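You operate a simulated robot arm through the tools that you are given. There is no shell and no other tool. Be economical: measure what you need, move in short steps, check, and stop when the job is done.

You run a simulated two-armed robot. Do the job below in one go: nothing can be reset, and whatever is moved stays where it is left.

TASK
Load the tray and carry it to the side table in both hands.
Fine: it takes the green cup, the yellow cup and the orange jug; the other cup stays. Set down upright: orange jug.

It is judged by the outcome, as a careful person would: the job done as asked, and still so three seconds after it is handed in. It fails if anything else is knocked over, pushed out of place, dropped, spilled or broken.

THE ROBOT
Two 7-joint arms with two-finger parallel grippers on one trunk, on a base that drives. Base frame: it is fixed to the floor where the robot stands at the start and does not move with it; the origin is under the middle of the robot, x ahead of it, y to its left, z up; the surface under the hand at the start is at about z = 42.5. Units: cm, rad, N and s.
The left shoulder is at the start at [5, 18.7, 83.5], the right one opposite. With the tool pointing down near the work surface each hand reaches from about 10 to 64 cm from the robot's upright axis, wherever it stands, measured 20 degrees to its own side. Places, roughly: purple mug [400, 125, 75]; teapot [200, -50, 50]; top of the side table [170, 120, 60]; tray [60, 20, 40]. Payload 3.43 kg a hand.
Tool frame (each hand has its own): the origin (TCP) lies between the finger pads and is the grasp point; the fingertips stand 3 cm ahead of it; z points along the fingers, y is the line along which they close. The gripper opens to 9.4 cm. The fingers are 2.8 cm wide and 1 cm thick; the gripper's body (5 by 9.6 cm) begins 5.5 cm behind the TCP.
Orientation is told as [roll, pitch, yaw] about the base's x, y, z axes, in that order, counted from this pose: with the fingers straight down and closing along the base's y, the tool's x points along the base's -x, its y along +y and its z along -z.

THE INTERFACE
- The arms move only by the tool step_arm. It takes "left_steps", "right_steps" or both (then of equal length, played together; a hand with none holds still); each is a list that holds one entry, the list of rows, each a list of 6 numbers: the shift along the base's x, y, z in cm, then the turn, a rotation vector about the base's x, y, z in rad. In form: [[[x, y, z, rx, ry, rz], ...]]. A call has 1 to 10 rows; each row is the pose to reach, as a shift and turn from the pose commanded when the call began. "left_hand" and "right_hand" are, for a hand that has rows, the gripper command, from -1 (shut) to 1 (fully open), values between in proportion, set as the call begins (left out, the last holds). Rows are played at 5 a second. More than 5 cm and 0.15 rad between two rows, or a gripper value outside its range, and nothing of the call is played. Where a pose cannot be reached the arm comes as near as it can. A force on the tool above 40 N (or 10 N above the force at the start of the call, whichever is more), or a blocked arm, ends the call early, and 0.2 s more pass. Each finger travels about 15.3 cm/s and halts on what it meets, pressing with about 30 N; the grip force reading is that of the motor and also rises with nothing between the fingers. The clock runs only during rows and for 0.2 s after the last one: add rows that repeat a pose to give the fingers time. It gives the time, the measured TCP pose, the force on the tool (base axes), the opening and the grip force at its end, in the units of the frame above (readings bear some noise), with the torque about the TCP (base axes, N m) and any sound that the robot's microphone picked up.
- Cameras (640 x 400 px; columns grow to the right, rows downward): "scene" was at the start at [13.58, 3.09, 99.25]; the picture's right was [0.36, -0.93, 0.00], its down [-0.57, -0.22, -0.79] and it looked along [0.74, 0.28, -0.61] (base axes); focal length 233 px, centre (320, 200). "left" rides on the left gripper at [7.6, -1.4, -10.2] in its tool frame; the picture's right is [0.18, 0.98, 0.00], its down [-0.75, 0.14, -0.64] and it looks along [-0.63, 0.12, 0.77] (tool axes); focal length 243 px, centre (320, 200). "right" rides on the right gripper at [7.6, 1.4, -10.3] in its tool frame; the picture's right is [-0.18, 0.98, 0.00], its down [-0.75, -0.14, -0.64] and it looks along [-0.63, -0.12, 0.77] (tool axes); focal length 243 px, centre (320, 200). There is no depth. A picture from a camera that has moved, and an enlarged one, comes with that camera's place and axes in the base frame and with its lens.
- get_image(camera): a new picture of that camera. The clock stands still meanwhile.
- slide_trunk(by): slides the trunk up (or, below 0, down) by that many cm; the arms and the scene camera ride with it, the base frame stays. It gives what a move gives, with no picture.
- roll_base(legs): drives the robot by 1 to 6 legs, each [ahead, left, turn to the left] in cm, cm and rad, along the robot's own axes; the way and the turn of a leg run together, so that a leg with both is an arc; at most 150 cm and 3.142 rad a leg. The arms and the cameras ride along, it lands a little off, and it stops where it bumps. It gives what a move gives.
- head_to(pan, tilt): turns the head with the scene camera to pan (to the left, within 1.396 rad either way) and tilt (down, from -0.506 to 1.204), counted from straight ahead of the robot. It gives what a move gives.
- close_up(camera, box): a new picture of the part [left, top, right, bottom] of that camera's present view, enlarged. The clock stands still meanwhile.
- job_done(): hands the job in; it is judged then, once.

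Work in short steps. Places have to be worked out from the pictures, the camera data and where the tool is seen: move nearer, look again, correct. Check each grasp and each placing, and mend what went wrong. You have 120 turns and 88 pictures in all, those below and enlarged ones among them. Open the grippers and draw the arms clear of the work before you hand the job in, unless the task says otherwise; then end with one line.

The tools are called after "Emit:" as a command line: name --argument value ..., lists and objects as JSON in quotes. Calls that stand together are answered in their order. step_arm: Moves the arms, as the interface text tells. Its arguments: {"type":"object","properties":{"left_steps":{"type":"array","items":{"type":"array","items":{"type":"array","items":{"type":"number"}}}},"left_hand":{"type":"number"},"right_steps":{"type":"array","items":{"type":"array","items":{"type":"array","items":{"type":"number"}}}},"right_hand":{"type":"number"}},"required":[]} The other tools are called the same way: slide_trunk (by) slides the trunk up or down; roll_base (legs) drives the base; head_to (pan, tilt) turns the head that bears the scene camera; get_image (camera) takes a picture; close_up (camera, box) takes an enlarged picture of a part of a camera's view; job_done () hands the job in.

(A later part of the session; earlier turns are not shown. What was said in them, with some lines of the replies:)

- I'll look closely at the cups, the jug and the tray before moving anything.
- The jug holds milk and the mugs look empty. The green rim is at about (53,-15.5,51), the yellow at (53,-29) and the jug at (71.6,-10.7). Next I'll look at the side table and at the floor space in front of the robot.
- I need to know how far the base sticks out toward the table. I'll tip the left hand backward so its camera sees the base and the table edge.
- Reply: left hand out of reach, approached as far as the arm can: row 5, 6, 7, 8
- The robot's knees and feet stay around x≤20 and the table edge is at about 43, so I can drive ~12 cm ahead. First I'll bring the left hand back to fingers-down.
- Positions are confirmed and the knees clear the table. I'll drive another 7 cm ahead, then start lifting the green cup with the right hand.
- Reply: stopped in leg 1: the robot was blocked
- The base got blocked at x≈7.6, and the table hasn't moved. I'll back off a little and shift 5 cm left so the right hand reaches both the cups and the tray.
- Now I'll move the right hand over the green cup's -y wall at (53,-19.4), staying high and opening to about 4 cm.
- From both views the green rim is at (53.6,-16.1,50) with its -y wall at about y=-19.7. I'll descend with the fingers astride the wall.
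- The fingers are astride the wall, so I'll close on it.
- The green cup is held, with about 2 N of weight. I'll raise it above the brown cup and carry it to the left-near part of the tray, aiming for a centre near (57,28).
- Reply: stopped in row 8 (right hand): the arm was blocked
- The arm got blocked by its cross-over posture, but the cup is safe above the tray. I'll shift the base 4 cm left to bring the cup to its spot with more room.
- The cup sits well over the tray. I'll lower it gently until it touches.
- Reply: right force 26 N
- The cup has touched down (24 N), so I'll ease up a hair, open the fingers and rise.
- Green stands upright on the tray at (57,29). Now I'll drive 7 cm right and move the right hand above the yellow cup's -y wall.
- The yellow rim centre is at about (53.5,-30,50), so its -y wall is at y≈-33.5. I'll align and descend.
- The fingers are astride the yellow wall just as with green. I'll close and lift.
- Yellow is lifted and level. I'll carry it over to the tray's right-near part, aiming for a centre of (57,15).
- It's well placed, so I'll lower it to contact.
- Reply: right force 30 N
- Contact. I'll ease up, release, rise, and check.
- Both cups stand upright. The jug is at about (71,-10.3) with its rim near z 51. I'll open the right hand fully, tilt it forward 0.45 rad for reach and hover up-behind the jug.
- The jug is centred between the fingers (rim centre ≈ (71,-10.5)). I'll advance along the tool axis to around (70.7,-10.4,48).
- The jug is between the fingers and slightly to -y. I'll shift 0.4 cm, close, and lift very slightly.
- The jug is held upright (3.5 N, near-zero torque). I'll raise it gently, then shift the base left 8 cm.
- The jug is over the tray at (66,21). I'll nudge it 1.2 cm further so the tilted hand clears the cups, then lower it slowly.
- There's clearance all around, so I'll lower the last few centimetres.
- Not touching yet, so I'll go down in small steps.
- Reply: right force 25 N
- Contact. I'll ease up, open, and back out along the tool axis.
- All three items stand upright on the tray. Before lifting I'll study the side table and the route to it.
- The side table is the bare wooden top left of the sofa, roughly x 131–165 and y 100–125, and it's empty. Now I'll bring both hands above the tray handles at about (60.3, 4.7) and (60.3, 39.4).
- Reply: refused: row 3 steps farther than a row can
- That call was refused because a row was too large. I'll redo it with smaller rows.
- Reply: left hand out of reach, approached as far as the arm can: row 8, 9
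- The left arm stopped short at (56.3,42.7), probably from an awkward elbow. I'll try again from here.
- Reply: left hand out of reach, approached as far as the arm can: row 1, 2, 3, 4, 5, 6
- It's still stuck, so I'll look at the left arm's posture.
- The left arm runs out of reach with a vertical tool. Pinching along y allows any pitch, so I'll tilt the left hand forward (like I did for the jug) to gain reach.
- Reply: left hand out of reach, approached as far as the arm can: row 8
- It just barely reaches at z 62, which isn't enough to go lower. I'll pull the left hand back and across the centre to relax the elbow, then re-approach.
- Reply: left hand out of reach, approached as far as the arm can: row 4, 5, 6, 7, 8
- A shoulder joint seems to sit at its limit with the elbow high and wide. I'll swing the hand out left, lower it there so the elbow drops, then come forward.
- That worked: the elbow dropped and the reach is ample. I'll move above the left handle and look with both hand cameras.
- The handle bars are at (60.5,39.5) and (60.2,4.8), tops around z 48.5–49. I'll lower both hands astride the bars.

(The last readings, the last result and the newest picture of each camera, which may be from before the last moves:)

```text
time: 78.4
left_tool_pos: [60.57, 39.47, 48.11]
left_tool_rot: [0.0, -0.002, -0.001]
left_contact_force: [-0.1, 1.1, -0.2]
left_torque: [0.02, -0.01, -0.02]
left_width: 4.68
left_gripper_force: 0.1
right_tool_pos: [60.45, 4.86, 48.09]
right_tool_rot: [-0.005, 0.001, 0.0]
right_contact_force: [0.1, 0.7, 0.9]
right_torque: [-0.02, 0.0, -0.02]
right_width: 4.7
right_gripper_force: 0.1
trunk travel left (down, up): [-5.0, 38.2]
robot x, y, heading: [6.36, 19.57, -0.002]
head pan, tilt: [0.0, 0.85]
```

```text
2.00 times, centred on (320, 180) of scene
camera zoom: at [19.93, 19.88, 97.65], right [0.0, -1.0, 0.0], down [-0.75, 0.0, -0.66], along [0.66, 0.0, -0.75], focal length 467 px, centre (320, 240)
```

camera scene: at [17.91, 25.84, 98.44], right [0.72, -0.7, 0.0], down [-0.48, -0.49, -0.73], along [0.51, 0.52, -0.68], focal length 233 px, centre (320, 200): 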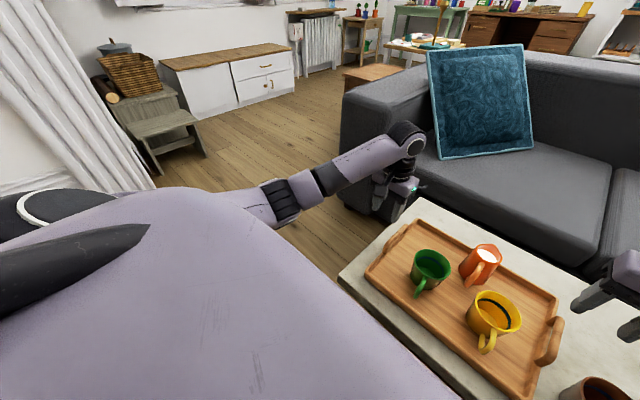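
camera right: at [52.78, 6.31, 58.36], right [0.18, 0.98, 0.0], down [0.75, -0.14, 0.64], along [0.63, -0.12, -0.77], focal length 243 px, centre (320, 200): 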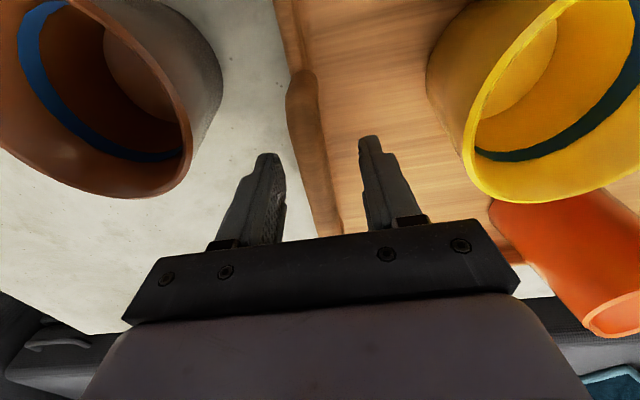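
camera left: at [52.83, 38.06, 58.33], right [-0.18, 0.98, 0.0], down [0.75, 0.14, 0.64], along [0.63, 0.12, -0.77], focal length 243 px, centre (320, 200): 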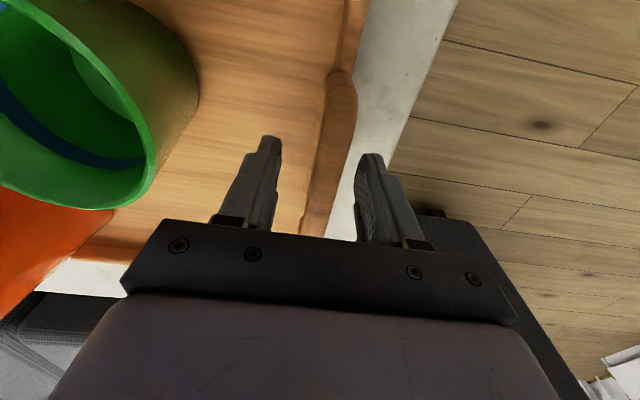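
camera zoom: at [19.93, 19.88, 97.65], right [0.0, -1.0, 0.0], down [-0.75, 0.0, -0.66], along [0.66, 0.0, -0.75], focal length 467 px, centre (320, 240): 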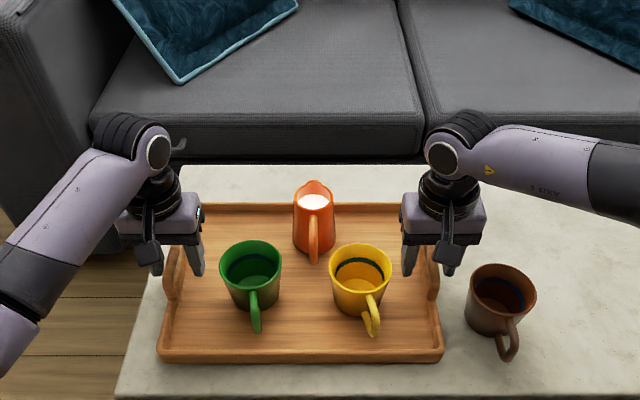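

Both bars are between the fingers. I'll close both hands.

Emit:
step_arm --left_steps '[[[0, 0, 0, 0, 0, 0], [0, 0, 0, 0, 0, 0], [0, 0, 0, 0, 0, 0], [0, 0, 0, 0, 0, 0], [0, 0, 0, 0, 0, 0]]]' --right_steps '[[[0, 0, 0, 0, 0, 0], [0, 0, 0, 0, 0, 0], [0, 0, 0, 0, 0, 0], [0, 0, 0, 0, 0, 0], [0, 0, 0, 0, 0, 0]]]' --left_hand -1 --right_hand -1

Emit:
close_up --camera "scene" --box '[200, 80, 440, 280]'

```text
time: 79.6
left_tool_pos: [60.48, 39.61, 48.22]
left_tool_rot: [0.0, 0.001, -0.002]
left_contact_force: [0.0, 3.5, 0.1]
left_torque: [-0.05, -0.27, 0.01]
left_width: 1.8
left_gripper_force: 30.2
right_tool_pos: [60.46, 4.76, 48.02]
right_tool_rot: [-0.002, 0.0, 0.0]
right_contact_force: [0.4, -1.0, 0.2]
right_torque: [0.02, -0.26, 0.02]
right_width: 1.8
right_gripper_force: 30.1
trunk travel left (down, up): [-5.0, 38.2]
robot x, y, heading: [6.57, 19.95, -0.004]
head pan, tilt: [0.0, 0.85]
```

```text
2.00 times, centred on (320, 180) of scene
camera zoom: at [19.96, 19.89, 97.64], right [0.0, -1.0, 0.0], down [-0.75, 0.0, -0.66], along [0.66, 0.0, -0.75], focal length 467 px, centre (320, 240)
```

zoom: 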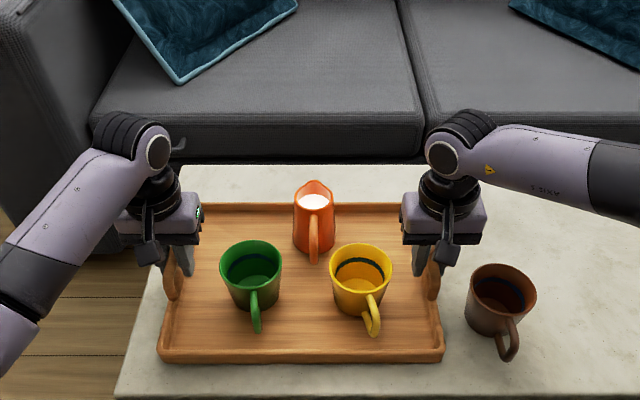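

Both bars are firmly gripped (1.8 cm). I'll lift by sliding the trunk so that both hands rise together, starting with 3 cm.

Emit:
slide_trunk --by 3

Emit:
get_image --camera "scene"

```text
time: 80.4
left_tool_pos: [60.47, 39.52, 51.09]
left_tool_rot: [0.001, -0.001, 0.0]
left_contact_force: [0.9, 1.3, -5.5]
left_torque: [-0.03, 0.11, 0.03]
left_width: 1.8
left_gripper_force: 30.3
right_tool_pos: [60.37, 4.83, 51.03]
right_tool_rot: [-0.002, 0.003, -0.001]
right_contact_force: [-0.5, -3.4, -6.3]
right_torque: [0.02, 0.04, -0.02]
right_width: 1.8
right_gripper_force: 30.0
trunk travel left (down, up): [-8.0, 35.2]
robot x, y, heading: [6.43, 20.12, -0.002]
head pan, tilt: [0.0, 0.85]
```

```text
31 pictures are left
camera scene: at [20.03, 19.88, 100.63], right [0.0, -1.0, 0.0], down [-0.75, 0.0, -0.66], along [0.66, 0.0, -0.75], focal length 233 px, centre (320, 200)
```

scene: 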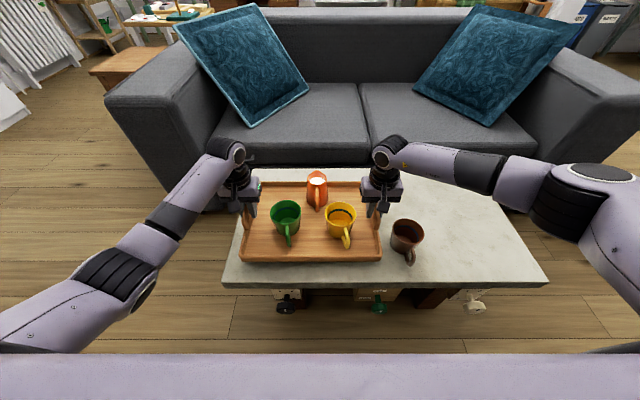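

The tray is airborne, level, about 6 N per hand. I'll raise it further.

Emit:
slide_trunk --by 10

Emit:
slide_trunk --by 14

Emit:
roll_base --legs '[[-15, 0, 0]]'

Emit:
get_image --camera "scene"

```text
time: 81.7
left_tool_pos: [60.56, 39.64, 60.97]
left_tool_rot: [0.001, 0.001, -0.002]
left_contact_force: [0.2, 4.0, -6.1]
left_torque: [-0.06, 0.07, 0.04]
left_width: 1.81
left_gripper_force: 30.3
right_tool_pos: [60.47, 4.84, 60.93]
right_tool_rot: [-0.005, 0.001, -0.001]
right_contact_force: [-1.1, -3.0, -5.9]
right_torque: [0.04, 0.11, -0.02]
right_width: 1.83
right_gripper_force: 30.1
trunk travel left (down, up): [-18.0, 25.2]
robot x, y, heading: [6.45, 19.8, -0.002]
head pan, tilt: [0.0, 0.85]
```

```text
time: 83.4
left_tool_pos: [60.49, 39.48, 75.07]
left_tool_rot: [0.002, 0.0, -0.002]
left_contact_force: [-0.3, 4.4, -5.8]
left_torque: [-0.04, 0.07, 0.06]
left_width: 1.8
left_gripper_force: 30.2
right_tool_pos: [60.48, 4.73, 75.08]
right_tool_rot: [-0.003, 0.002, 0.001]
right_contact_force: [0.9, -4.9, -6.4]
right_torque: [0.04, 0.06, -0.01]
right_width: 1.8
right_gripper_force: 30.4
trunk travel left (down, up): [-32.0, 11.2]
robot x, y, heading: [6.55, 20.12, -0.004]
head pan, tilt: [0.0, 0.85]
```

```text
time: 84.8
left_tool_pos: [45.57, 39.65, 75.07]
left_tool_rot: [0.001, 0.001, 0.002]
left_contact_force: [0.3, 5.3, -5.5]
left_torque: [0.02, 0.06, 0.05]
left_width: 1.81
left_gripper_force: 29.6
right_tool_pos: [45.41, 4.82, 75.15]
right_tool_rot: [-0.002, 0.0, -0.001]
right_contact_force: [-0.8, -6.3, -6.2]
right_torque: [0.06, 0.08, 0.03]
right_width: 1.82
right_gripper_force: 30.4
trunk travel left (down, up): [-32.0, 11.2]
robot x, y, heading: [-8.21, 19.72, -0.001]
head pan, tilt: [0.0, 0.85]
```

```text
30 pictures are left
camera scene: at [5.0, 19.92, 124.64], right [0.0, -1.0, 0.0], down [-0.75, 0.0, -0.66], along [0.66, 0.0, -0.75], focal length 233 px, centre (320, 200)
```

scene: 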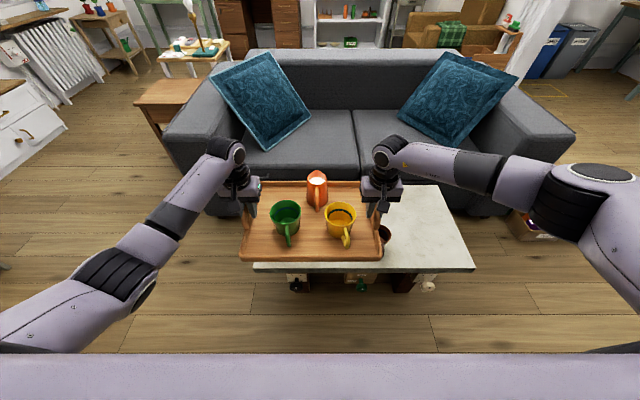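

The load is steady and the side table shows at about x 135–170, y 97–133. I'll drive left to y≈114 in the open floor before going ahead.

Emit:
roll_base --legs '[[0, 47, 0], [0, 47, 0]]'

Emit:
head_to --pan 0 --tilt 0.6

Emit:
get_image --camera "scene"

```text
time: 93.7
left_tool_pos: [45.48, 133.57, 75.02]
left_tool_rot: [0.001, -0.001, -0.002]
left_contact_force: [1.0, 0.3, -5.4]
left_torque: [-0.01, 0.1, 0.0]
left_width: 1.8
left_gripper_force: 30.1
right_tool_pos: [45.41, 98.79, 75.02]
right_tool_rot: [-0.005, 0.002, 0.002]
right_contact_force: [-0.1, 0.9, -5.6]
right_torque: [0.0, 0.05, 0.0]
right_width: 1.82
right_gripper_force: 29.9
trunk travel left (down, up): [-32.0, 11.2]
robot x, y, heading: [-8.49, 113.99, -0.003]
head pan, tilt: [0.0, 0.85]
```

```text
time: 94.4
left_tool_pos: [45.43, 133.62, 75.04]
left_tool_rot: [0.0, 0.0, 0.0]
left_contact_force: [0.7, -0.4, -4.9]
left_torque: [0.03, 0.1, 0.03]
left_width: 1.81
left_gripper_force: 29.7
right_tool_pos: [45.54, 98.77, 75.0]
right_tool_rot: [-0.003, 0.003, 0.0]
right_contact_force: [-0.1, 0.1, -5.5]
right_torque: [-0.03, 0.05, 0.03]
right_width: 1.82
right_gripper_force: 29.9
trunk travel left (down, up): [-32.0, 11.2]
robot x, y, heading: [-8.35, 114.21, -0.001]
head pan, tilt: [0.0, 0.6]
```

```text
29 pictures are left
camera scene: at [6.03, 113.94, 126.71], right [0.0, -1.0, 0.0], down [-0.57, 0.0, -0.82], along [0.82, 0.0, -0.57], focal length 233 px, centre (320, 200)
```

scene: 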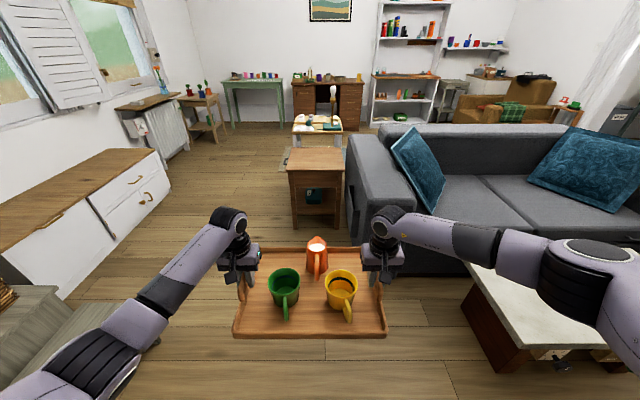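

A clear view. I'll zoom in on the side table to measure it.

Emit:
close_up --camera "scene" --box '[260, 100, 400, 240]'

```text
2.86 times, centred on (330, 170) of scene
camera zoom: at [6.03, 113.94, 126.71], right [0.0, -1.0, 0.0], down [-0.57, 0.0, -0.82], along [0.82, 0.0, -0.57], focal length 667 px, centre (291, 286)
```

zoom: 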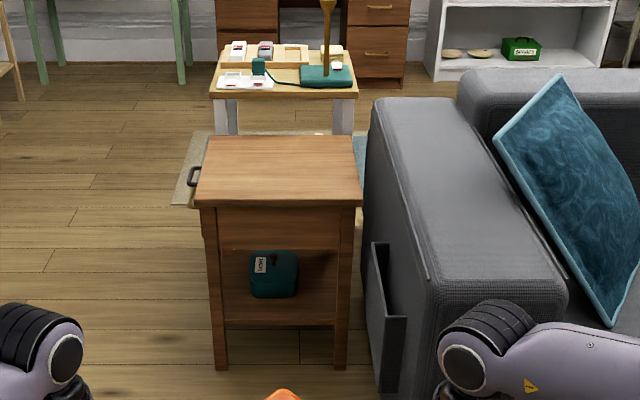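

The table top measures about x 146–184, y 97–136, z ~54–60, big enough for the tray as it is oriented. The sofa's side is at y≈90. I'll drive ahead 85 cm with the tray well above both, then look again.

Emit:
roll_base --legs '[[45, 1, 0], [40, 0, 0]]'

Emit:
get_image --camera "scene"

```text
time: 99.0
left_tool_pos: [125.15, 134.44, 74.96]
left_tool_rot: [0.001, 0.006, -0.013]
left_contact_force: [0.3, -1.4, -5.5]
left_torque: [-0.01, 0.0, 0.06]
left_width: 1.8
left_gripper_force: 29.9
right_tool_pos: [124.81, 99.62, 74.88]
right_tool_rot: [-0.005, 0.004, -0.011]
right_contact_force: [-0.1, 1.6, -6.4]
right_torque: [-0.03, 0.18, -0.05]
right_width: 1.81
right_gripper_force: 29.9
trunk travel left (down, up): [-32.0, 11.2]
robot x, y, heading: [71.47, 114.79, -0.008]
head pan, tilt: [0.0, 0.6]
stopped in leg 2: the robot was blocked; the commanded pose is now the measured one
```

```text
27 pictures are left
camera scene: at [85.64, 115.13, 126.71], right [-0.01, -1.0, 0.0], down [-0.57, 0.01, -0.82], along [0.82, -0.01, -0.57], focal length 233 px, centre (320, 200)
```

scene: 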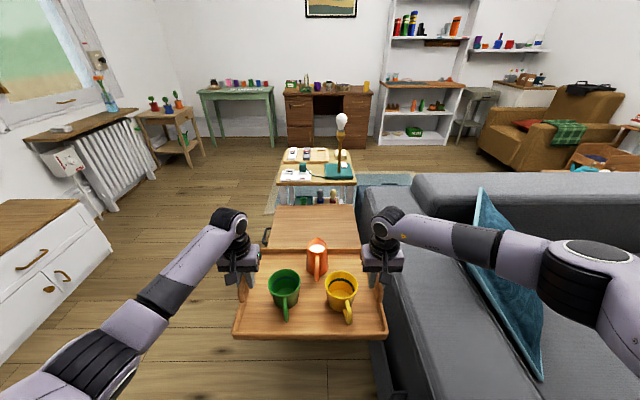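

The base (radius ~34 cm) bumped the sofa's front corner, and the load is fine. I'll back off, move to y≈128.5 so the base clears the sofa, and then shift the tray to the right with both arms.

Emit:
roll_base --legs '[[-8, 0, 0.008], [0, 14, 0]]'

Emit:
step_arm --left_steps '[[[0, -0.5, 0, 0, 0, 0], [0, -1.5, 0, 0, 0, 0], [0, -2.5, 0, 0, 0, 0], [0, -3.5, 0, 0, 0, 0], [0, -4.5, 0, 0, 0, 0], [0, -5, 0, 0, 0, 0]]]' --right_steps '[[[0, -0.5, 0, 0, 0, 0], [0, -1.5, 0, 0, 0, 0], [0, -2.5, 0, 0, 0, 0], [0, -3.5, 0, 0, 0, 0], [0, -4.5, 0, 0, 0, 0], [0, -5, 0, 0, 0, 0]]]'

```text
time: 101.6
left_tool_pos: [117.11, 149.07, 75.0]
left_tool_rot: [0.001, 0.002, -0.001]
left_contact_force: [0.5, -0.8, -6.6]
left_torque: [0.0, 0.09, 0.09]
left_width: 1.81
left_gripper_force: 30.3
right_tool_pos: [116.96, 114.09, 74.98]
right_tool_rot: [-0.004, 0.004, 0.0]
right_contact_force: [-0.1, 0.4, -6.0]
right_torque: [-0.01, 0.06, 0.0]
right_width: 1.8
right_gripper_force: 29.1
trunk travel left (down, up): [-32.0, 11.2]
robot x, y, heading: [63.4, 128.96, -0.003]
head pan, tilt: [0.0, 0.6]
```

```text
time: 103.0
left_tool_pos: [116.98, 144.03, 74.94]
left_tool_rot: [-0.001, 0.002, -0.001]
left_contact_force: [-0.3, -4.2, -4.9]
left_torque: [0.01, -0.06, -0.04]
left_width: 1.83
left_gripper_force: 30.2
right_tool_pos: [116.88, 109.13, 74.91]
right_tool_rot: [-0.002, 0.003, 0.001]
right_contact_force: [0.2, 3.6, -5.9]
right_torque: [-0.03, 0.17, -0.12]
right_width: 1.79
right_gripper_force: 30.3
trunk travel left (down, up): [-32.0, 11.2]
robot x, y, heading: [63.22, 129.45, -0.003]
head pan, tilt: [0.0, 0.6]
```

The synced shift works. I'll continue toward a tray centre at y≈117.5.

Emit:
step_arm --left_steps '[[[0, -0.5, 0, 0, 0, 0], [0, -1.5, 0, 0, 0, 0], [0, -2.5, 0, 0, 0, 0], [0, -3.5, 0, 0, 0, 0], [0, -4, 0, 0, 0, 0]]]' --right_steps '[[[0, -0.5, 0, 0, 0, 0], [0, -1.5, 0, 0, 0, 0], [0, -2.5, 0, 0, 0, 0], [0, -3.5, 0, 0, 0, 0], [0, -4, 0, 0, 0, 0]]]'

Emit:
step_arm --left_steps '[[[0, -0.5, 0, 0, 0, 0], [0, -1.5, 0, 0, 0, 0], [0, -2.5, 0, 0, 0, 0], [0, -3.5, 0, 0, 0, 0], [0, -4.5, 0, 0, 0, 0], [0, -5, 0, 0, 0, 0]]]' --right_steps '[[[0, -0.5, 0, 0, 0, 0], [0, -1.5, 0, 0, 0, 0], [0, -2.5, 0, 0, 0, 0], [0, -3.5, 0, 0, 0, 0], [0, -4.5, 0, 0, 0, 0], [0, -5, 0, 0, 0, 0]]]'

Emit:
get_image --camera "scene"

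```text
time: 104.2
left_tool_pos: [116.96, 139.93, 74.91]
left_tool_rot: [-0.001, 0.004, -0.001]
left_contact_force: [-0.2, -5.0, -4.7]
left_torque: [0.03, 0.14, 0.01]
left_width: 1.82
left_gripper_force: 29.4
right_tool_pos: [116.98, 105.04, 74.91]
right_tool_rot: [-0.004, 0.005, 0.0]
right_contact_force: [-0.2, 5.8, -6.6]
right_torque: [-0.03, -0.01, -0.05]
right_width: 1.83
right_gripper_force: 30.2
trunk travel left (down, up): [-32.0, 11.2]
robot x, y, heading: [63.38, 129.1, -0.003]
head pan, tilt: [0.0, 0.6]
```

```text
time: 105.6
left_tool_pos: [117.02, 135.03, 75.06]
left_tool_rot: [-0.001, 0.002, -0.001]
left_contact_force: [-0.7, -3.6, -5.8]
left_torque: [0.08, 0.25, -0.01]
left_width: 1.82
left_gripper_force: 30.7
right_tool_pos: [116.86, 100.22, 74.94]
right_tool_rot: [-0.005, 0.003, -0.001]
right_contact_force: [0.5, 2.9, -6.4]
right_torque: [-0.01, -0.1, -0.07]
right_width: 1.81
right_gripper_force: 30.5
trunk travel left (down, up): [-32.0, 11.2]
robot x, y, heading: [62.99, 129.26, -0.001]
head pan, tilt: [0.0, 0.6]
```

```text
26 pictures are left
camera scene: at [77.62, 129.23, 126.72], right [0.0, -1.0, 0.0], down [-0.57, 0.0, -0.82], along [0.82, 0.0, -0.57], focal length 233 px, centre (320, 200)
```

scene: 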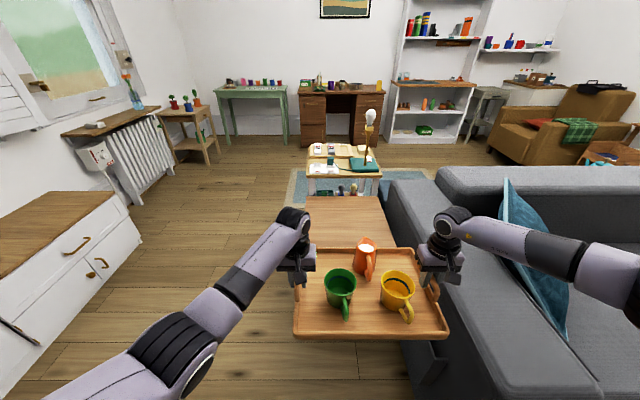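

The tray's centre line is now y≈117.6, matching the table (y≈97–136). I'll drive ahead 30 cm and check.

Emit:
roll_base --legs '[[30, 0, 0]]'

Emit:
head_to --pan -0.2 --tilt 0.9

Emit:
get_image --camera "scene"

Emit:
get_image --camera "left"

```text
time: 107.6
left_tool_pos: [146.89, 134.94, 74.89]
left_tool_rot: [0.0, 0.004, -0.006]
left_contact_force: [0.9, -1.2, -5.4]
left_torque: [0.01, 0.02, -0.06]
left_width: 1.82
left_gripper_force: 29.5
right_tool_pos: [146.86, 100.1, 75.01]
right_tool_rot: [-0.005, 0.003, -0.002]
right_contact_force: [0.5, 1.0, -6.3]
right_torque: [0.0, 0.13, -0.07]
right_width: 1.82
right_gripper_force: 30.4
trunk travel left (down, up): [-32.0, 11.2]
robot x, y, heading: [92.72, 129.27, 0.0]
head pan, tilt: [0.0, 0.6]
```

```text
time: 108.4
left_tool_pos: [146.96, 134.76, 74.9]
left_tool_rot: [-0.001, 0.001, -0.002]
left_contact_force: [-0.5, -1.1, -5.5]
left_torque: [0.0, 0.07, -0.02]
left_width: 1.81
left_gripper_force: 29.9
right_tool_pos: [146.74, 100.15, 74.83]
right_tool_rot: [-0.005, 0.003, -0.001]
right_contact_force: [0.1, 0.8, -5.8]
right_torque: [0.02, 0.08, -0.05]
right_width: 1.81
right_gripper_force: 30.0
trunk travel left (down, up): [-32.0, 11.2]
robot x, y, heading: [93.25, 128.94, -0.005]
head pan, tilt: [-0.201, 0.901]
```

```text
25 pictures are left
camera scene: at [106.06, 127.67, 124.24], right [-0.2, -0.98, 0.0], down [-0.77, 0.16, -0.62], along [0.61, -0.12, -0.78], focal length 233 px, centre (320, 200)
```

scene: 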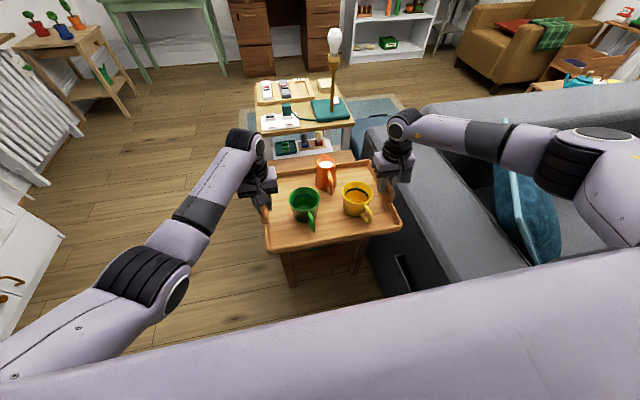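

```text
24 pictures are left
camera left: at [139.32, 133.38, 85.15], right [-0.18, 0.98, 0.0], down [0.76, 0.14, 0.64], along [0.63, 0.12, -0.77], focal length 243 px, centre (320, 200)
```

left: 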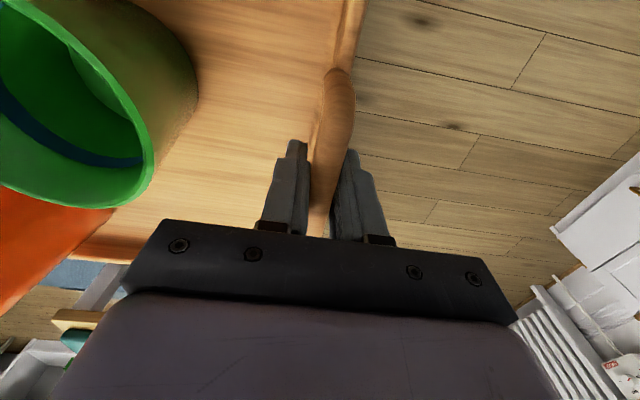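

The table's front legs are at (149, 97) and (149, 134.6), so the top spans about x 148–184, y 96–136. I'll drive 16.5 cm more to bring the tray centre to x≈163.5, and shift the tray 1 cm right.

Emit:
roll_base --legs '[[16.5, 0, 0]]'

Emit:
step_arm --left_steps '[[[0, -0.5, 0, 0, 0, 0], [0, -1, 0, 0, 0, 0], [0, -1, 0, 0, 0, 0]]]' --right_steps '[[[0, -0.5, 0, 0, 0, 0], [0, -1, 0, 0, 0, 0], [0, -1, 0, 0, 0, 0]]]'

Emit:
get_image --camera "scene"

```text
time: 109.9
left_tool_pos: [163.38, 134.86, 74.89]
left_tool_rot: [-0.001, 0.002, -0.004]
left_contact_force: [0.1, -0.9, -5.3]
left_torque: [0.0, 0.12, -0.01]
left_width: 1.83
left_gripper_force: 30.2
right_tool_pos: [163.14, 100.02, 74.81]
right_tool_rot: [-0.007, 0.003, -0.001]
right_contact_force: [0.0, 0.6, -6.4]
right_torque: [-0.02, 0.06, -0.06]
right_width: 1.82
right_gripper_force: 29.7
trunk travel left (down, up): [-32.0, 11.2]
robot x, y, heading: [109.31, 129.0, -0.0]
head pan, tilt: [-0.201, 0.901]
```

```text
time: 110.7
left_tool_pos: [163.3, 133.81, 74.8]
left_tool_rot: [0.002, 0.004, -0.003]
left_contact_force: [0.6, -0.5, -5.3]
left_torque: [0.01, 0.06, -0.03]
left_width: 1.82
left_gripper_force: 29.9
right_tool_pos: [163.04, 99.06, 74.82]
right_tool_rot: [-0.004, 0.003, -0.001]
right_contact_force: [0.5, 0.4, -6.7]
right_torque: [0.03, 0.11, -0.09]
right_width: 1.81
right_gripper_force: 30.4
trunk travel left (down, up): [-32.0, 11.2]
robot x, y, heading: [109.39, 129.24, -0.0]
head pan, tilt: [-0.201, 0.901]
```

```text
23 pictures are left
camera scene: at [122.38, 127.62, 124.24], right [-0.2, -0.98, 0.0], down [-0.77, 0.16, -0.62], along [0.61, -0.13, -0.78], focal length 233 px, centre (320, 200)
```

scene: 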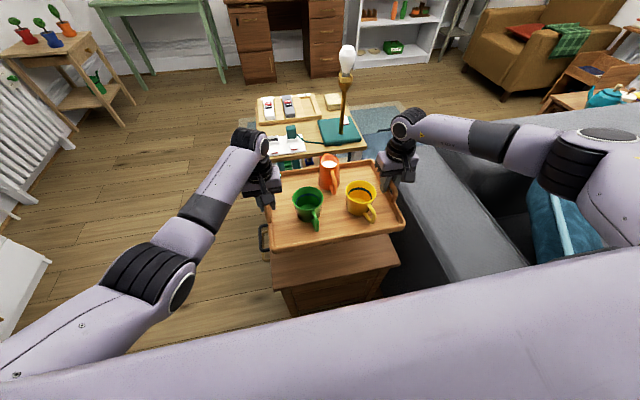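

The near table edge is at x≈146, y 97.5–136, so the tray (centre ~163.2, 116.4) is well over it. I'll lower the trunk 7 cm, leaving the tray bottom at ~62, and check.

Emit:
slide_trunk --by -7

Emit:
close_up --camera "scene" --box '[220, 130, 440, 310]'

```text
time: 111.7
left_tool_pos: [163.16, 133.72, 67.88]
left_tool_rot: [0.0, 0.002, -0.004]
left_contact_force: [-0.4, -0.4, -5.5]
left_torque: [-0.02, 0.12, -0.03]
left_width: 1.8
left_gripper_force: 29.7
right_tool_pos: [163.13, 99.07, 68.0]
right_tool_rot: [-0.004, 0.003, -0.002]
right_contact_force: [0.7, 0.5, -5.6]
right_torque: [-0.01, -0.01, -0.04]
right_width: 1.8
right_gripper_force: 30.4
trunk travel left (down, up): [-25.0, 18.2]
robot x, y, heading: [109.79, 129.12, 0.002]
head pan, tilt: [-0.201, 0.901]
```

```text
2.22 times, centred on (330, 220) of scene
camera zoom: at [122.36, 127.63, 117.24], right [-0.2, -0.98, 0.0], down [-0.77, 0.16, -0.62], along [0.61, -0.13, -0.78], focal length 519 px, centre (298, 156)
```

zoom: 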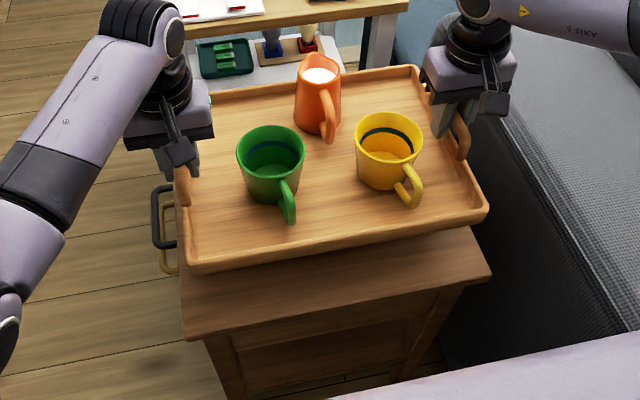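

Everything's steady. From here I'll lower with both arms together in small steps so that contact stops me.

Emit:
step_arm --left_steps '[[[0, 0, -0.5, 0, 0, 0], [0, 0, -1, 0, 0, 0], [0, 0, -1.5, 0, 0, 0], [0, 0, -2, 0, 0, 0], [0, 0, -2.5, 0, 0, 0], [0, 0, -3, 0, 0, 0], [0, 0, -3, 0, 0, 0]]]' --right_steps '[[[0, 0, -0.5, 0, 0, 0], [0, 0, -1, 0, 0, 0], [0, 0, -1.5, 0, 0, 0], [0, 0, -2, 0, 0, 0], [0, 0, -2.5, 0, 0, 0], [0, 0, -3, 0, 0, 0], [0, 0, -3, 0, 0, 0]]]'

Emit:
close_up --camera "scene" --box '[220, 130, 440, 310]'

```text
time: 113.3
left_tool_pos: [163.23, 133.79, 64.89]
left_tool_rot: [0.002, 0.005, -0.003]
left_contact_force: [-0.4, -2.0, -5.2]
left_torque: [0.02, 0.07, 0.0]
left_width: 1.79
left_gripper_force: 30.2
right_tool_pos: [163.06, 98.95, 64.81]
right_tool_rot: [-0.003, 0.005, -0.004]
right_contact_force: [0.2, 1.9, -6.5]
right_torque: [0.01, 0.07, -0.05]
right_width: 1.8
right_gripper_force: 29.6
trunk travel left (down, up): [-25.0, 18.2]
robot x, y, heading: [109.25, 129.2, -0.006]
head pan, tilt: [-0.201, 0.901]
```

```text
2.22 times, centred on (330, 220) of scene
camera zoom: at [122.37, 127.62, 117.24], right [-0.2, -0.98, 0.0], down [-0.77, 0.16, -0.62], along [0.61, -0.13, -0.78], focal length 519 px, centre (298, 156)
```

zoom: 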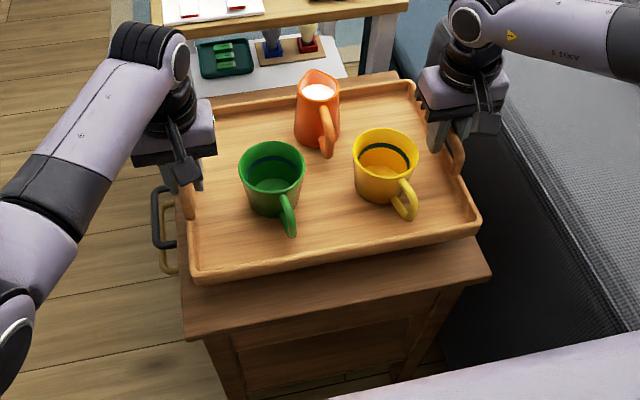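

No contact yet (tray bottom ≈59). I'll continue down in fine steps.

Emit:
step_arm --left_steps '[[[0, 0, -0.4, 0, 0, 0], [0, 0, -0.8, 0, 0, 0], [0, 0, -1.2, 0, 0, 0], [0, 0, -1.6, 0, 0, 0], [0, 0, -2.0, 0, 0, 0], [0, 0, -2.3, 0, 0, 0], [0, 0, -2.3, 0, 0, 0]]]' --right_steps '[[[0, 0, -0.4, 0, 0, 0], [0, 0, -0.8, 0, 0, 0], [0, 0, -1.2, 0, 0, 0], [0, 0, -1.6, 0, 0, 0], [0, 0, -2.0, 0, 0, 0], [0, 0, -2.3, 0, 0, 0], [0, 0, -2.3, 0, 0, 0]]]'

Emit:
close_up --camera "scene" --box '[220, 130, 440, 310]'

```text
time: 114.9
left_tool_pos: [163.22, 133.87, 62.53]
left_tool_rot: [0.001, 0.005, -0.003]
left_contact_force: [0.4, -1.4, -6.3]
left_torque: [0.03, -0.03, -0.03]
left_width: 1.82
left_gripper_force: 30.6
right_tool_pos: [163.08, 98.99, 62.51]
right_tool_rot: [-0.005, 0.004, -0.001]
right_contact_force: [0.1, 2.4, -5.8]
right_torque: [0.04, 0.14, -0.09]
right_width: 1.83
right_gripper_force: 29.8
trunk travel left (down, up): [-25.0, 18.2]
robot x, y, heading: [109.66, 128.84, -0.005]
head pan, tilt: [-0.201, 0.901]
```

```text
2.22 times, centred on (330, 220) of scene
camera zoom: at [122.37, 127.62, 117.24], right [-0.2, -0.98, 0.0], down [-0.77, 0.16, -0.62], along [0.61, -0.13, -0.78], focal length 519 px, centre (298, 156)
```

zoom: 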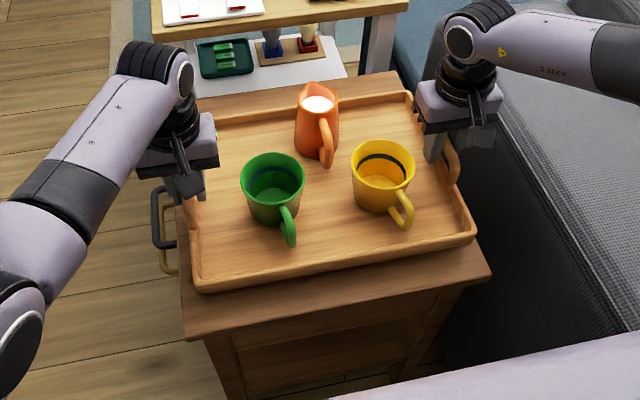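

Still free (tray bottom ≈57). A few more fine steps.

Emit:
step_arm --left_steps '[[[0, 0, -0.3, 0, 0, 0], [0, 0, -0.6, 0, 0, 0], [0, 0, -0.9, 0, 0, 0], [0, 0, -1.2, 0, 0, 0], [0, 0, -1.5, 0, 0, 0], [0, 0, -1.5, 0, 0, 0]]]' --right_steps '[[[0, 0, -0.3, 0, 0, 0], [0, 0, -0.6, 0, 0, 0], [0, 0, -0.9, 0, 0, 0], [0, 0, -1.2, 0, 0, 0], [0, 0, -1.5, 0, 0, 0], [0, 0, -1.5, 0, 0, 0]]]'

```text
time: 116.3
left_tool_pos: [163.23, 133.9, 61.07]
left_tool_rot: [0.0, 0.004, -0.003]
left_contact_force: [0.0, -0.9, -5.1]
left_torque: [0.05, 0.23, -0.08]
left_width: 1.8
left_gripper_force: 30.1
right_tool_pos: [163.09, 99.07, 61.09]
right_tool_rot: [-0.005, 0.003, -0.001]
right_contact_force: [0.3, 1.3, -6.8]
right_torque: [0.04, -0.12, -0.13]
right_width: 1.81
right_gripper_force: 30.5
trunk travel left (down, up): [-25.0, 18.2]
robot x, y, heading: [109.48, 128.92, -0.004]
head pan, tilt: [-0.201, 0.901]
```

Emit:
step_arm --left_steps '[[[0, 0, -0.3, 0, 0, 0], [0, 0, -0.6, 0, 0, 0], [0, 0, -0.9, 0, 0, 0], [0, 0, -1.2, 0, 0, 0], [0, 0, -1.5, 0, 0, 0], [0, 0, -1.5, 0, 0, 0]]]' --right_steps '[[[0, 0, -0.3, 0, 0, 0], [0, 0, -0.6, 0, 0, 0], [0, 0, -0.9, 0, 0, 0], [0, 0, -1.2, 0, 0, 0], [0, 0, -1.5, 0, 0, 0], [0, 0, -1.5, 0, 0, 0]]]'

Emit:
close_up --camera "scene" --box '[220, 130, 440, 310]'

```text
time: 117.7
left_tool_pos: [163.4, 133.83, 60.32]
left_tool_rot: [-0.004, -0.013, -0.003]
left_contact_force: [0.2, 1.3, 29.7]
left_torque: [-0.02, -0.09, -0.04]
left_width: 1.83
left_gripper_force: 29.6
right_tool_pos: [163.21, 99.02, 60.28]
right_tool_rot: [-0.009, -0.009, -0.004]
right_contact_force: [-0.8, -5.5, 30.5]
right_torque: [0.06, -0.01, -0.07]
right_width: 1.86
right_gripper_force: 29.9
trunk travel left (down, up): [-25.0, 18.2]
robot x, y, heading: [109.23, 129.19, -0.003]
head pan, tilt: [-0.201, 0.901]
```

```text
2.22 times, centred on (330, 220) of scene
camera zoom: at [121.81, 127.73, 117.36], right [-0.2, -0.98, 0.0], down [-0.76, 0.16, -0.63], along [0.61, -0.13, -0.78], focal length 519 px, centre (298, 156)
```

zoom: 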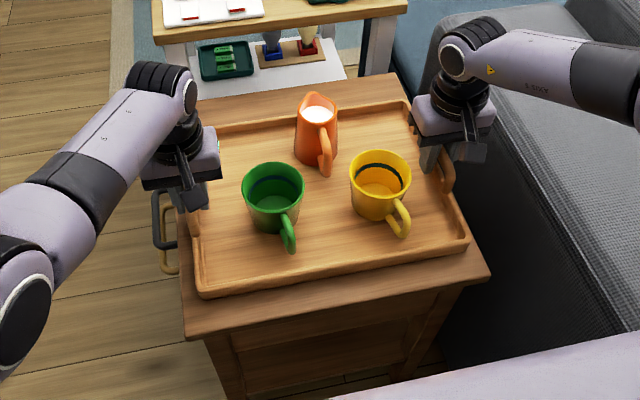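

Tray is down (≈30 N on each hand) and fully on the top. I'll ease up until nearly unloaded, then open both hands.

Emit:
step_arm --left_steps '[[[0, 0, 0.3, 0, 0, 0], [0, 0, 0.55, 0, 0, 0], [0, 0, 0.55, 0, 0, 0]]]' --right_steps '[[[0, 0, 0.3, 0, 0, 0], [0, 0, 0.55, 0, 0, 0], [0, 0, 0.55, 0, 0, 0]]]'

Emit:
step_arm --left_steps '[[[0, 0, 0, 0, 0, 0], [0, 0, 0, 0, 0, 0], [0, 0, 0, 0, 0, 0], [0, 0, 0, 0, 0, 0]]]' --right_steps '[[[0, 0, 0, 0, 0, 0], [0, 0, 0, 0, 0, 0], [0, 0, 0, 0, 0, 0], [0, 0, 0, 0, 0, 0]]]' --left_hand 0 --right_hand 0

Emit:
close_up --camera "scene" --box '[220, 130, 440, 310]'

```text
time: 118.5
left_tool_pos: [163.25, 133.81, 60.22]
left_tool_rot: [0.0, 0.0, -0.004]
left_contact_force: [5.9, -1.8, 8.3]
left_torque: [-0.02, -0.83, 0.02]
left_width: 1.82
left_gripper_force: 30.2
right_tool_pos: [162.98, 99.2, 60.24]
right_tool_rot: [-0.005, 0.0, -0.001]
right_contact_force: [5.9, -5.7, 10.6]
right_torque: [0.03, -0.84, -0.03]
right_width: 1.81
right_gripper_force: 29.7
trunk travel left (down, up): [-25.0, 18.2]
robot x, y, heading: [109.33, 129.31, -0.003]
head pan, tilt: [-0.201, 0.901]
```

```text
time: 119.5
left_tool_pos: [163.27, 133.92, 60.24]
left_tool_rot: [-0.001, 0.0, -0.004]
left_contact_force: [-0.5, 0.6, -0.1]
left_torque: [0.02, 0.03, 0.0]
left_width: 4.72
left_gripper_force: 0.0
right_tool_pos: [163.19, 98.99, 60.14]
right_tool_rot: [-0.004, 0.005, -0.002]
right_contact_force: [-0.9, -0.7, 0.5]
right_torque: [0.0, -0.02, 0.01]
right_width: 4.7
right_gripper_force: 0.1
trunk travel left (down, up): [-25.0, 18.2]
robot x, y, heading: [109.64, 129.44, -0.002]
head pan, tilt: [-0.201, 0.901]
```

```text
2.22 times, centred on (330, 220) of scene
camera zoom: at [122.28, 127.64, 117.25], right [-0.2, -0.98, 0.0], down [-0.77, 0.16, -0.62], along [0.61, -0.13, -0.78], focal length 519 px, centre (298, 156)
```

zoom: 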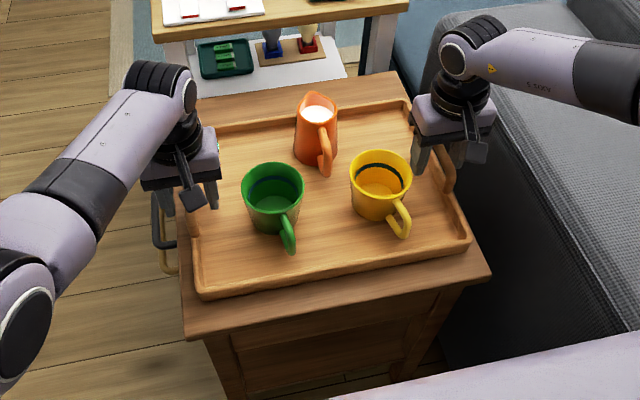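

Released cleanly. I'll raise both hands straight up with the trunk, then look.

Emit:
slide_trunk --by 16

Emit:
get_image --camera "scene"

```text
time: 121.4
left_tool_pos: [163.22, 133.85, 76.24]
left_tool_rot: [0.0, 0.002, -0.004]
left_contact_force: [0.3, 0.6, -0.3]
left_torque: [0.04, -0.01, 0.03]
left_width: 4.71
left_gripper_force: 0.1
right_tool_pos: [163.05, 99.03, 76.13]
right_tool_rot: [-0.004, 0.004, -0.003]
right_contact_force: [0.0, -1.1, 0.0]
right_torque: [0.0, 0.0, 0.01]
right_width: 4.71
right_gripper_force: 0.0
trunk travel left (down, up): [-41.0, 2.2]
robot x, y, heading: [109.58, 128.78, -0.002]
head pan, tilt: [-0.201, 0.901]
```

```text
17 pictures are left
camera scene: at [122.29, 127.64, 133.25], right [-0.2, -0.98, 0.0], down [-0.77, 0.16, -0.62], along [0.61, -0.13, -0.78], focal length 233 px, centre (320, 200)
```

scene: 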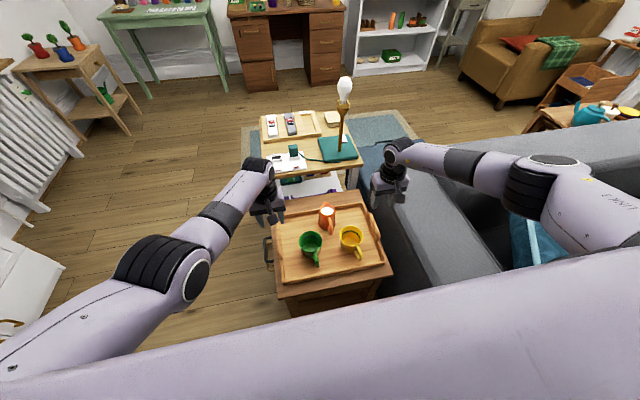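

The hands are clear above. I'll back the robot away so the arms leave the work area, then do a final check of the tray and the coffee table.

Emit:
roll_base --legs '[[-45, 0, 0]]'

Emit:
head_to --pan -0.15 --tilt 0.6

Emit:
close_up --camera "scene" --box '[220, 120, 420, 260]'

Emit:
head_to --pan -1.3 --tilt 0.7

Emit:
get_image --camera "scene"

```text
time: 124.1
left_tool_pos: [118.24, 133.88, 76.28]
left_tool_rot: [0.0, 0.0, -0.007]
left_contact_force: [0.1, 1.1, 0.7]
left_torque: [-0.01, 0.01, 0.03]
left_width: 4.71
left_gripper_force: 0.1
right_tool_pos: [117.99, 99.11, 76.22]
right_tool_rot: [-0.005, 0.0, -0.004]
right_contact_force: [0.3, -1.2, 0.4]
right_torque: [0.01, 0.0, -0.01]
right_width: 4.71
right_gripper_force: 0.1
trunk travel left (down, up): [-41.0, 2.2]
robot x, y, heading: [64.26, 129.76, -0.011]
head pan, tilt: [-0.201, 0.901]
```

```text
time: 124.9
left_tool_pos: [118.25, 133.9, 76.27]
left_tool_rot: [0.0, 0.001, -0.006]
left_contact_force: [-0.6, 0.4, -0.1]
left_torque: [-0.01, -0.01, 0.02]
left_width: 4.68
left_gripper_force: 0.1
right_tool_pos: [117.92, 99.12, 76.18]
right_tool_rot: [-0.005, 0.002, -0.005]
right_contact_force: [-0.5, 0.1, -0.4]
right_torque: [0.0, -0.03, 0.0]
right_width: 4.73
right_gripper_force: 0.0
trunk travel left (down, up): [-41.0, 2.2]
robot x, y, heading: [64.32, 129.52, -0.005]
head pan, tilt: [-0.15, 0.6]
```

```text
2.86 times, centred on (320, 190) of scene
camera zoom: at [78.57, 127.97, 135.73], right [-0.16, -0.99, 0.0], down [-0.56, 0.09, -0.82], along [0.81, -0.13, -0.57], focal length 667 px, centre (320, 229)
```

zoom: 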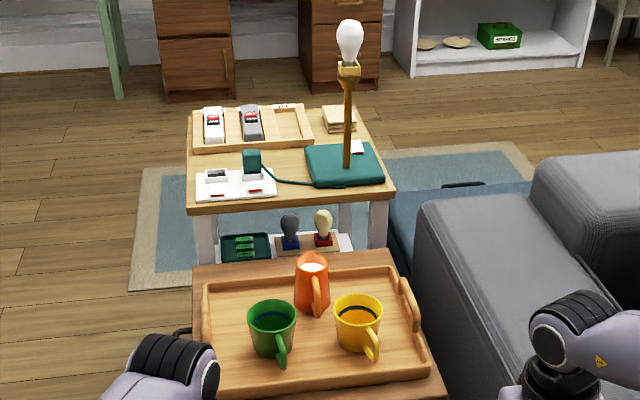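

```text
time: 126.3
left_tool_pos: [118.15, 133.88, 76.22]
left_tool_rot: [-0.001, 0.0, -0.006]
left_contact_force: [0.1, 0.2, 0.1]
left_torque: [0.01, 0.0, 0.01]
left_width: 4.69
left_gripper_force: 0.1
right_tool_pos: [117.97, 99.08, 76.25]
right_tool_rot: [-0.006, 0.004, -0.005]
right_contact_force: [0.1, 0.6, -0.1]
right_torque: [-0.02, -0.02, 0.02]
right_width: 4.69
right_gripper_force: 0.1
trunk travel left (down, up): [-41.0, 2.2]
robot x, y, heading: [64.09, 129.34, -0.005]
head pan, tilt: [-1.3, 0.7]
```

```text
15 pictures are left
camera scene: at [72.07, 121.14, 134.87], right [-0.96, -0.26, 0.0], down [-0.17, 0.62, -0.77], along [0.2, -0.74, -0.64], focal length 233 px, centre (320, 200)
```

scene: 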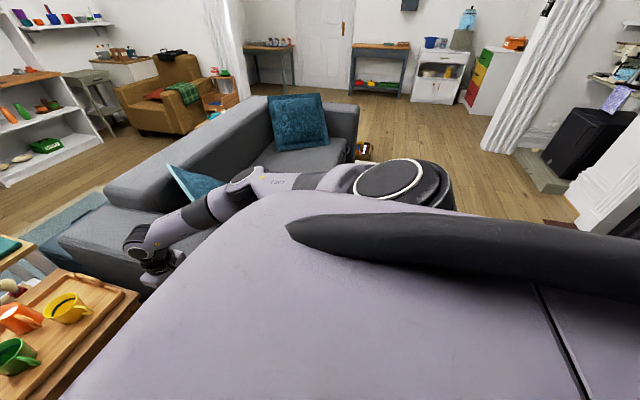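

The tray sits fully on the side table with all three items upright, and the brown cup stayed on the coffee table. I'll open both hands fully before handing in.

Emit:
step_arm --left_steps '[[[0, 0, 0, 0, 0, 0], [0, 0, 0, 0, 0, 0], [0, 0, 0, 0, 0, 0]]]' --right_steps '[[[0, 0, 0, 0, 0, 0], [0, 0, 0, 0, 0, 0], [0, 0, 0, 0, 0, 0]]]' --left_hand 1 --right_hand 1

Emit:
job_done

```text
time: 127.1
left_tool_pos: [118.2, 133.88, 76.09]
left_tool_rot: [0.0, 0.003, -0.008]
left_contact_force: [-0.1, -0.7, 0.4]
left_torque: [0.01, 0.0, 0.02]
left_width: 9.43
left_gripper_force: 0.0
right_tool_pos: [118.0, 99.05, 76.19]
right_tool_rot: [-0.006, 0.004, -0.004]
right_contact_force: [-0.5, 0.2, 0.0]
right_torque: [0.0, 0.01, -0.03]
right_width: 9.4
right_gripper_force: 0.0
trunk travel left (down, up): [-41.0, 2.2]
robot x, y, heading: [64.65, 129.35, -0.005]
head pan, tilt: [-1.3, 0.7]
```

```text
The job is handed in.
```

The tray is on the side table with the green cup, the yellow cup and the orange jug all standing upright, and the brown cup was left on the coffee table; on the way the base bumped the coffee table and the sofa lightly once each, with no harm seen.
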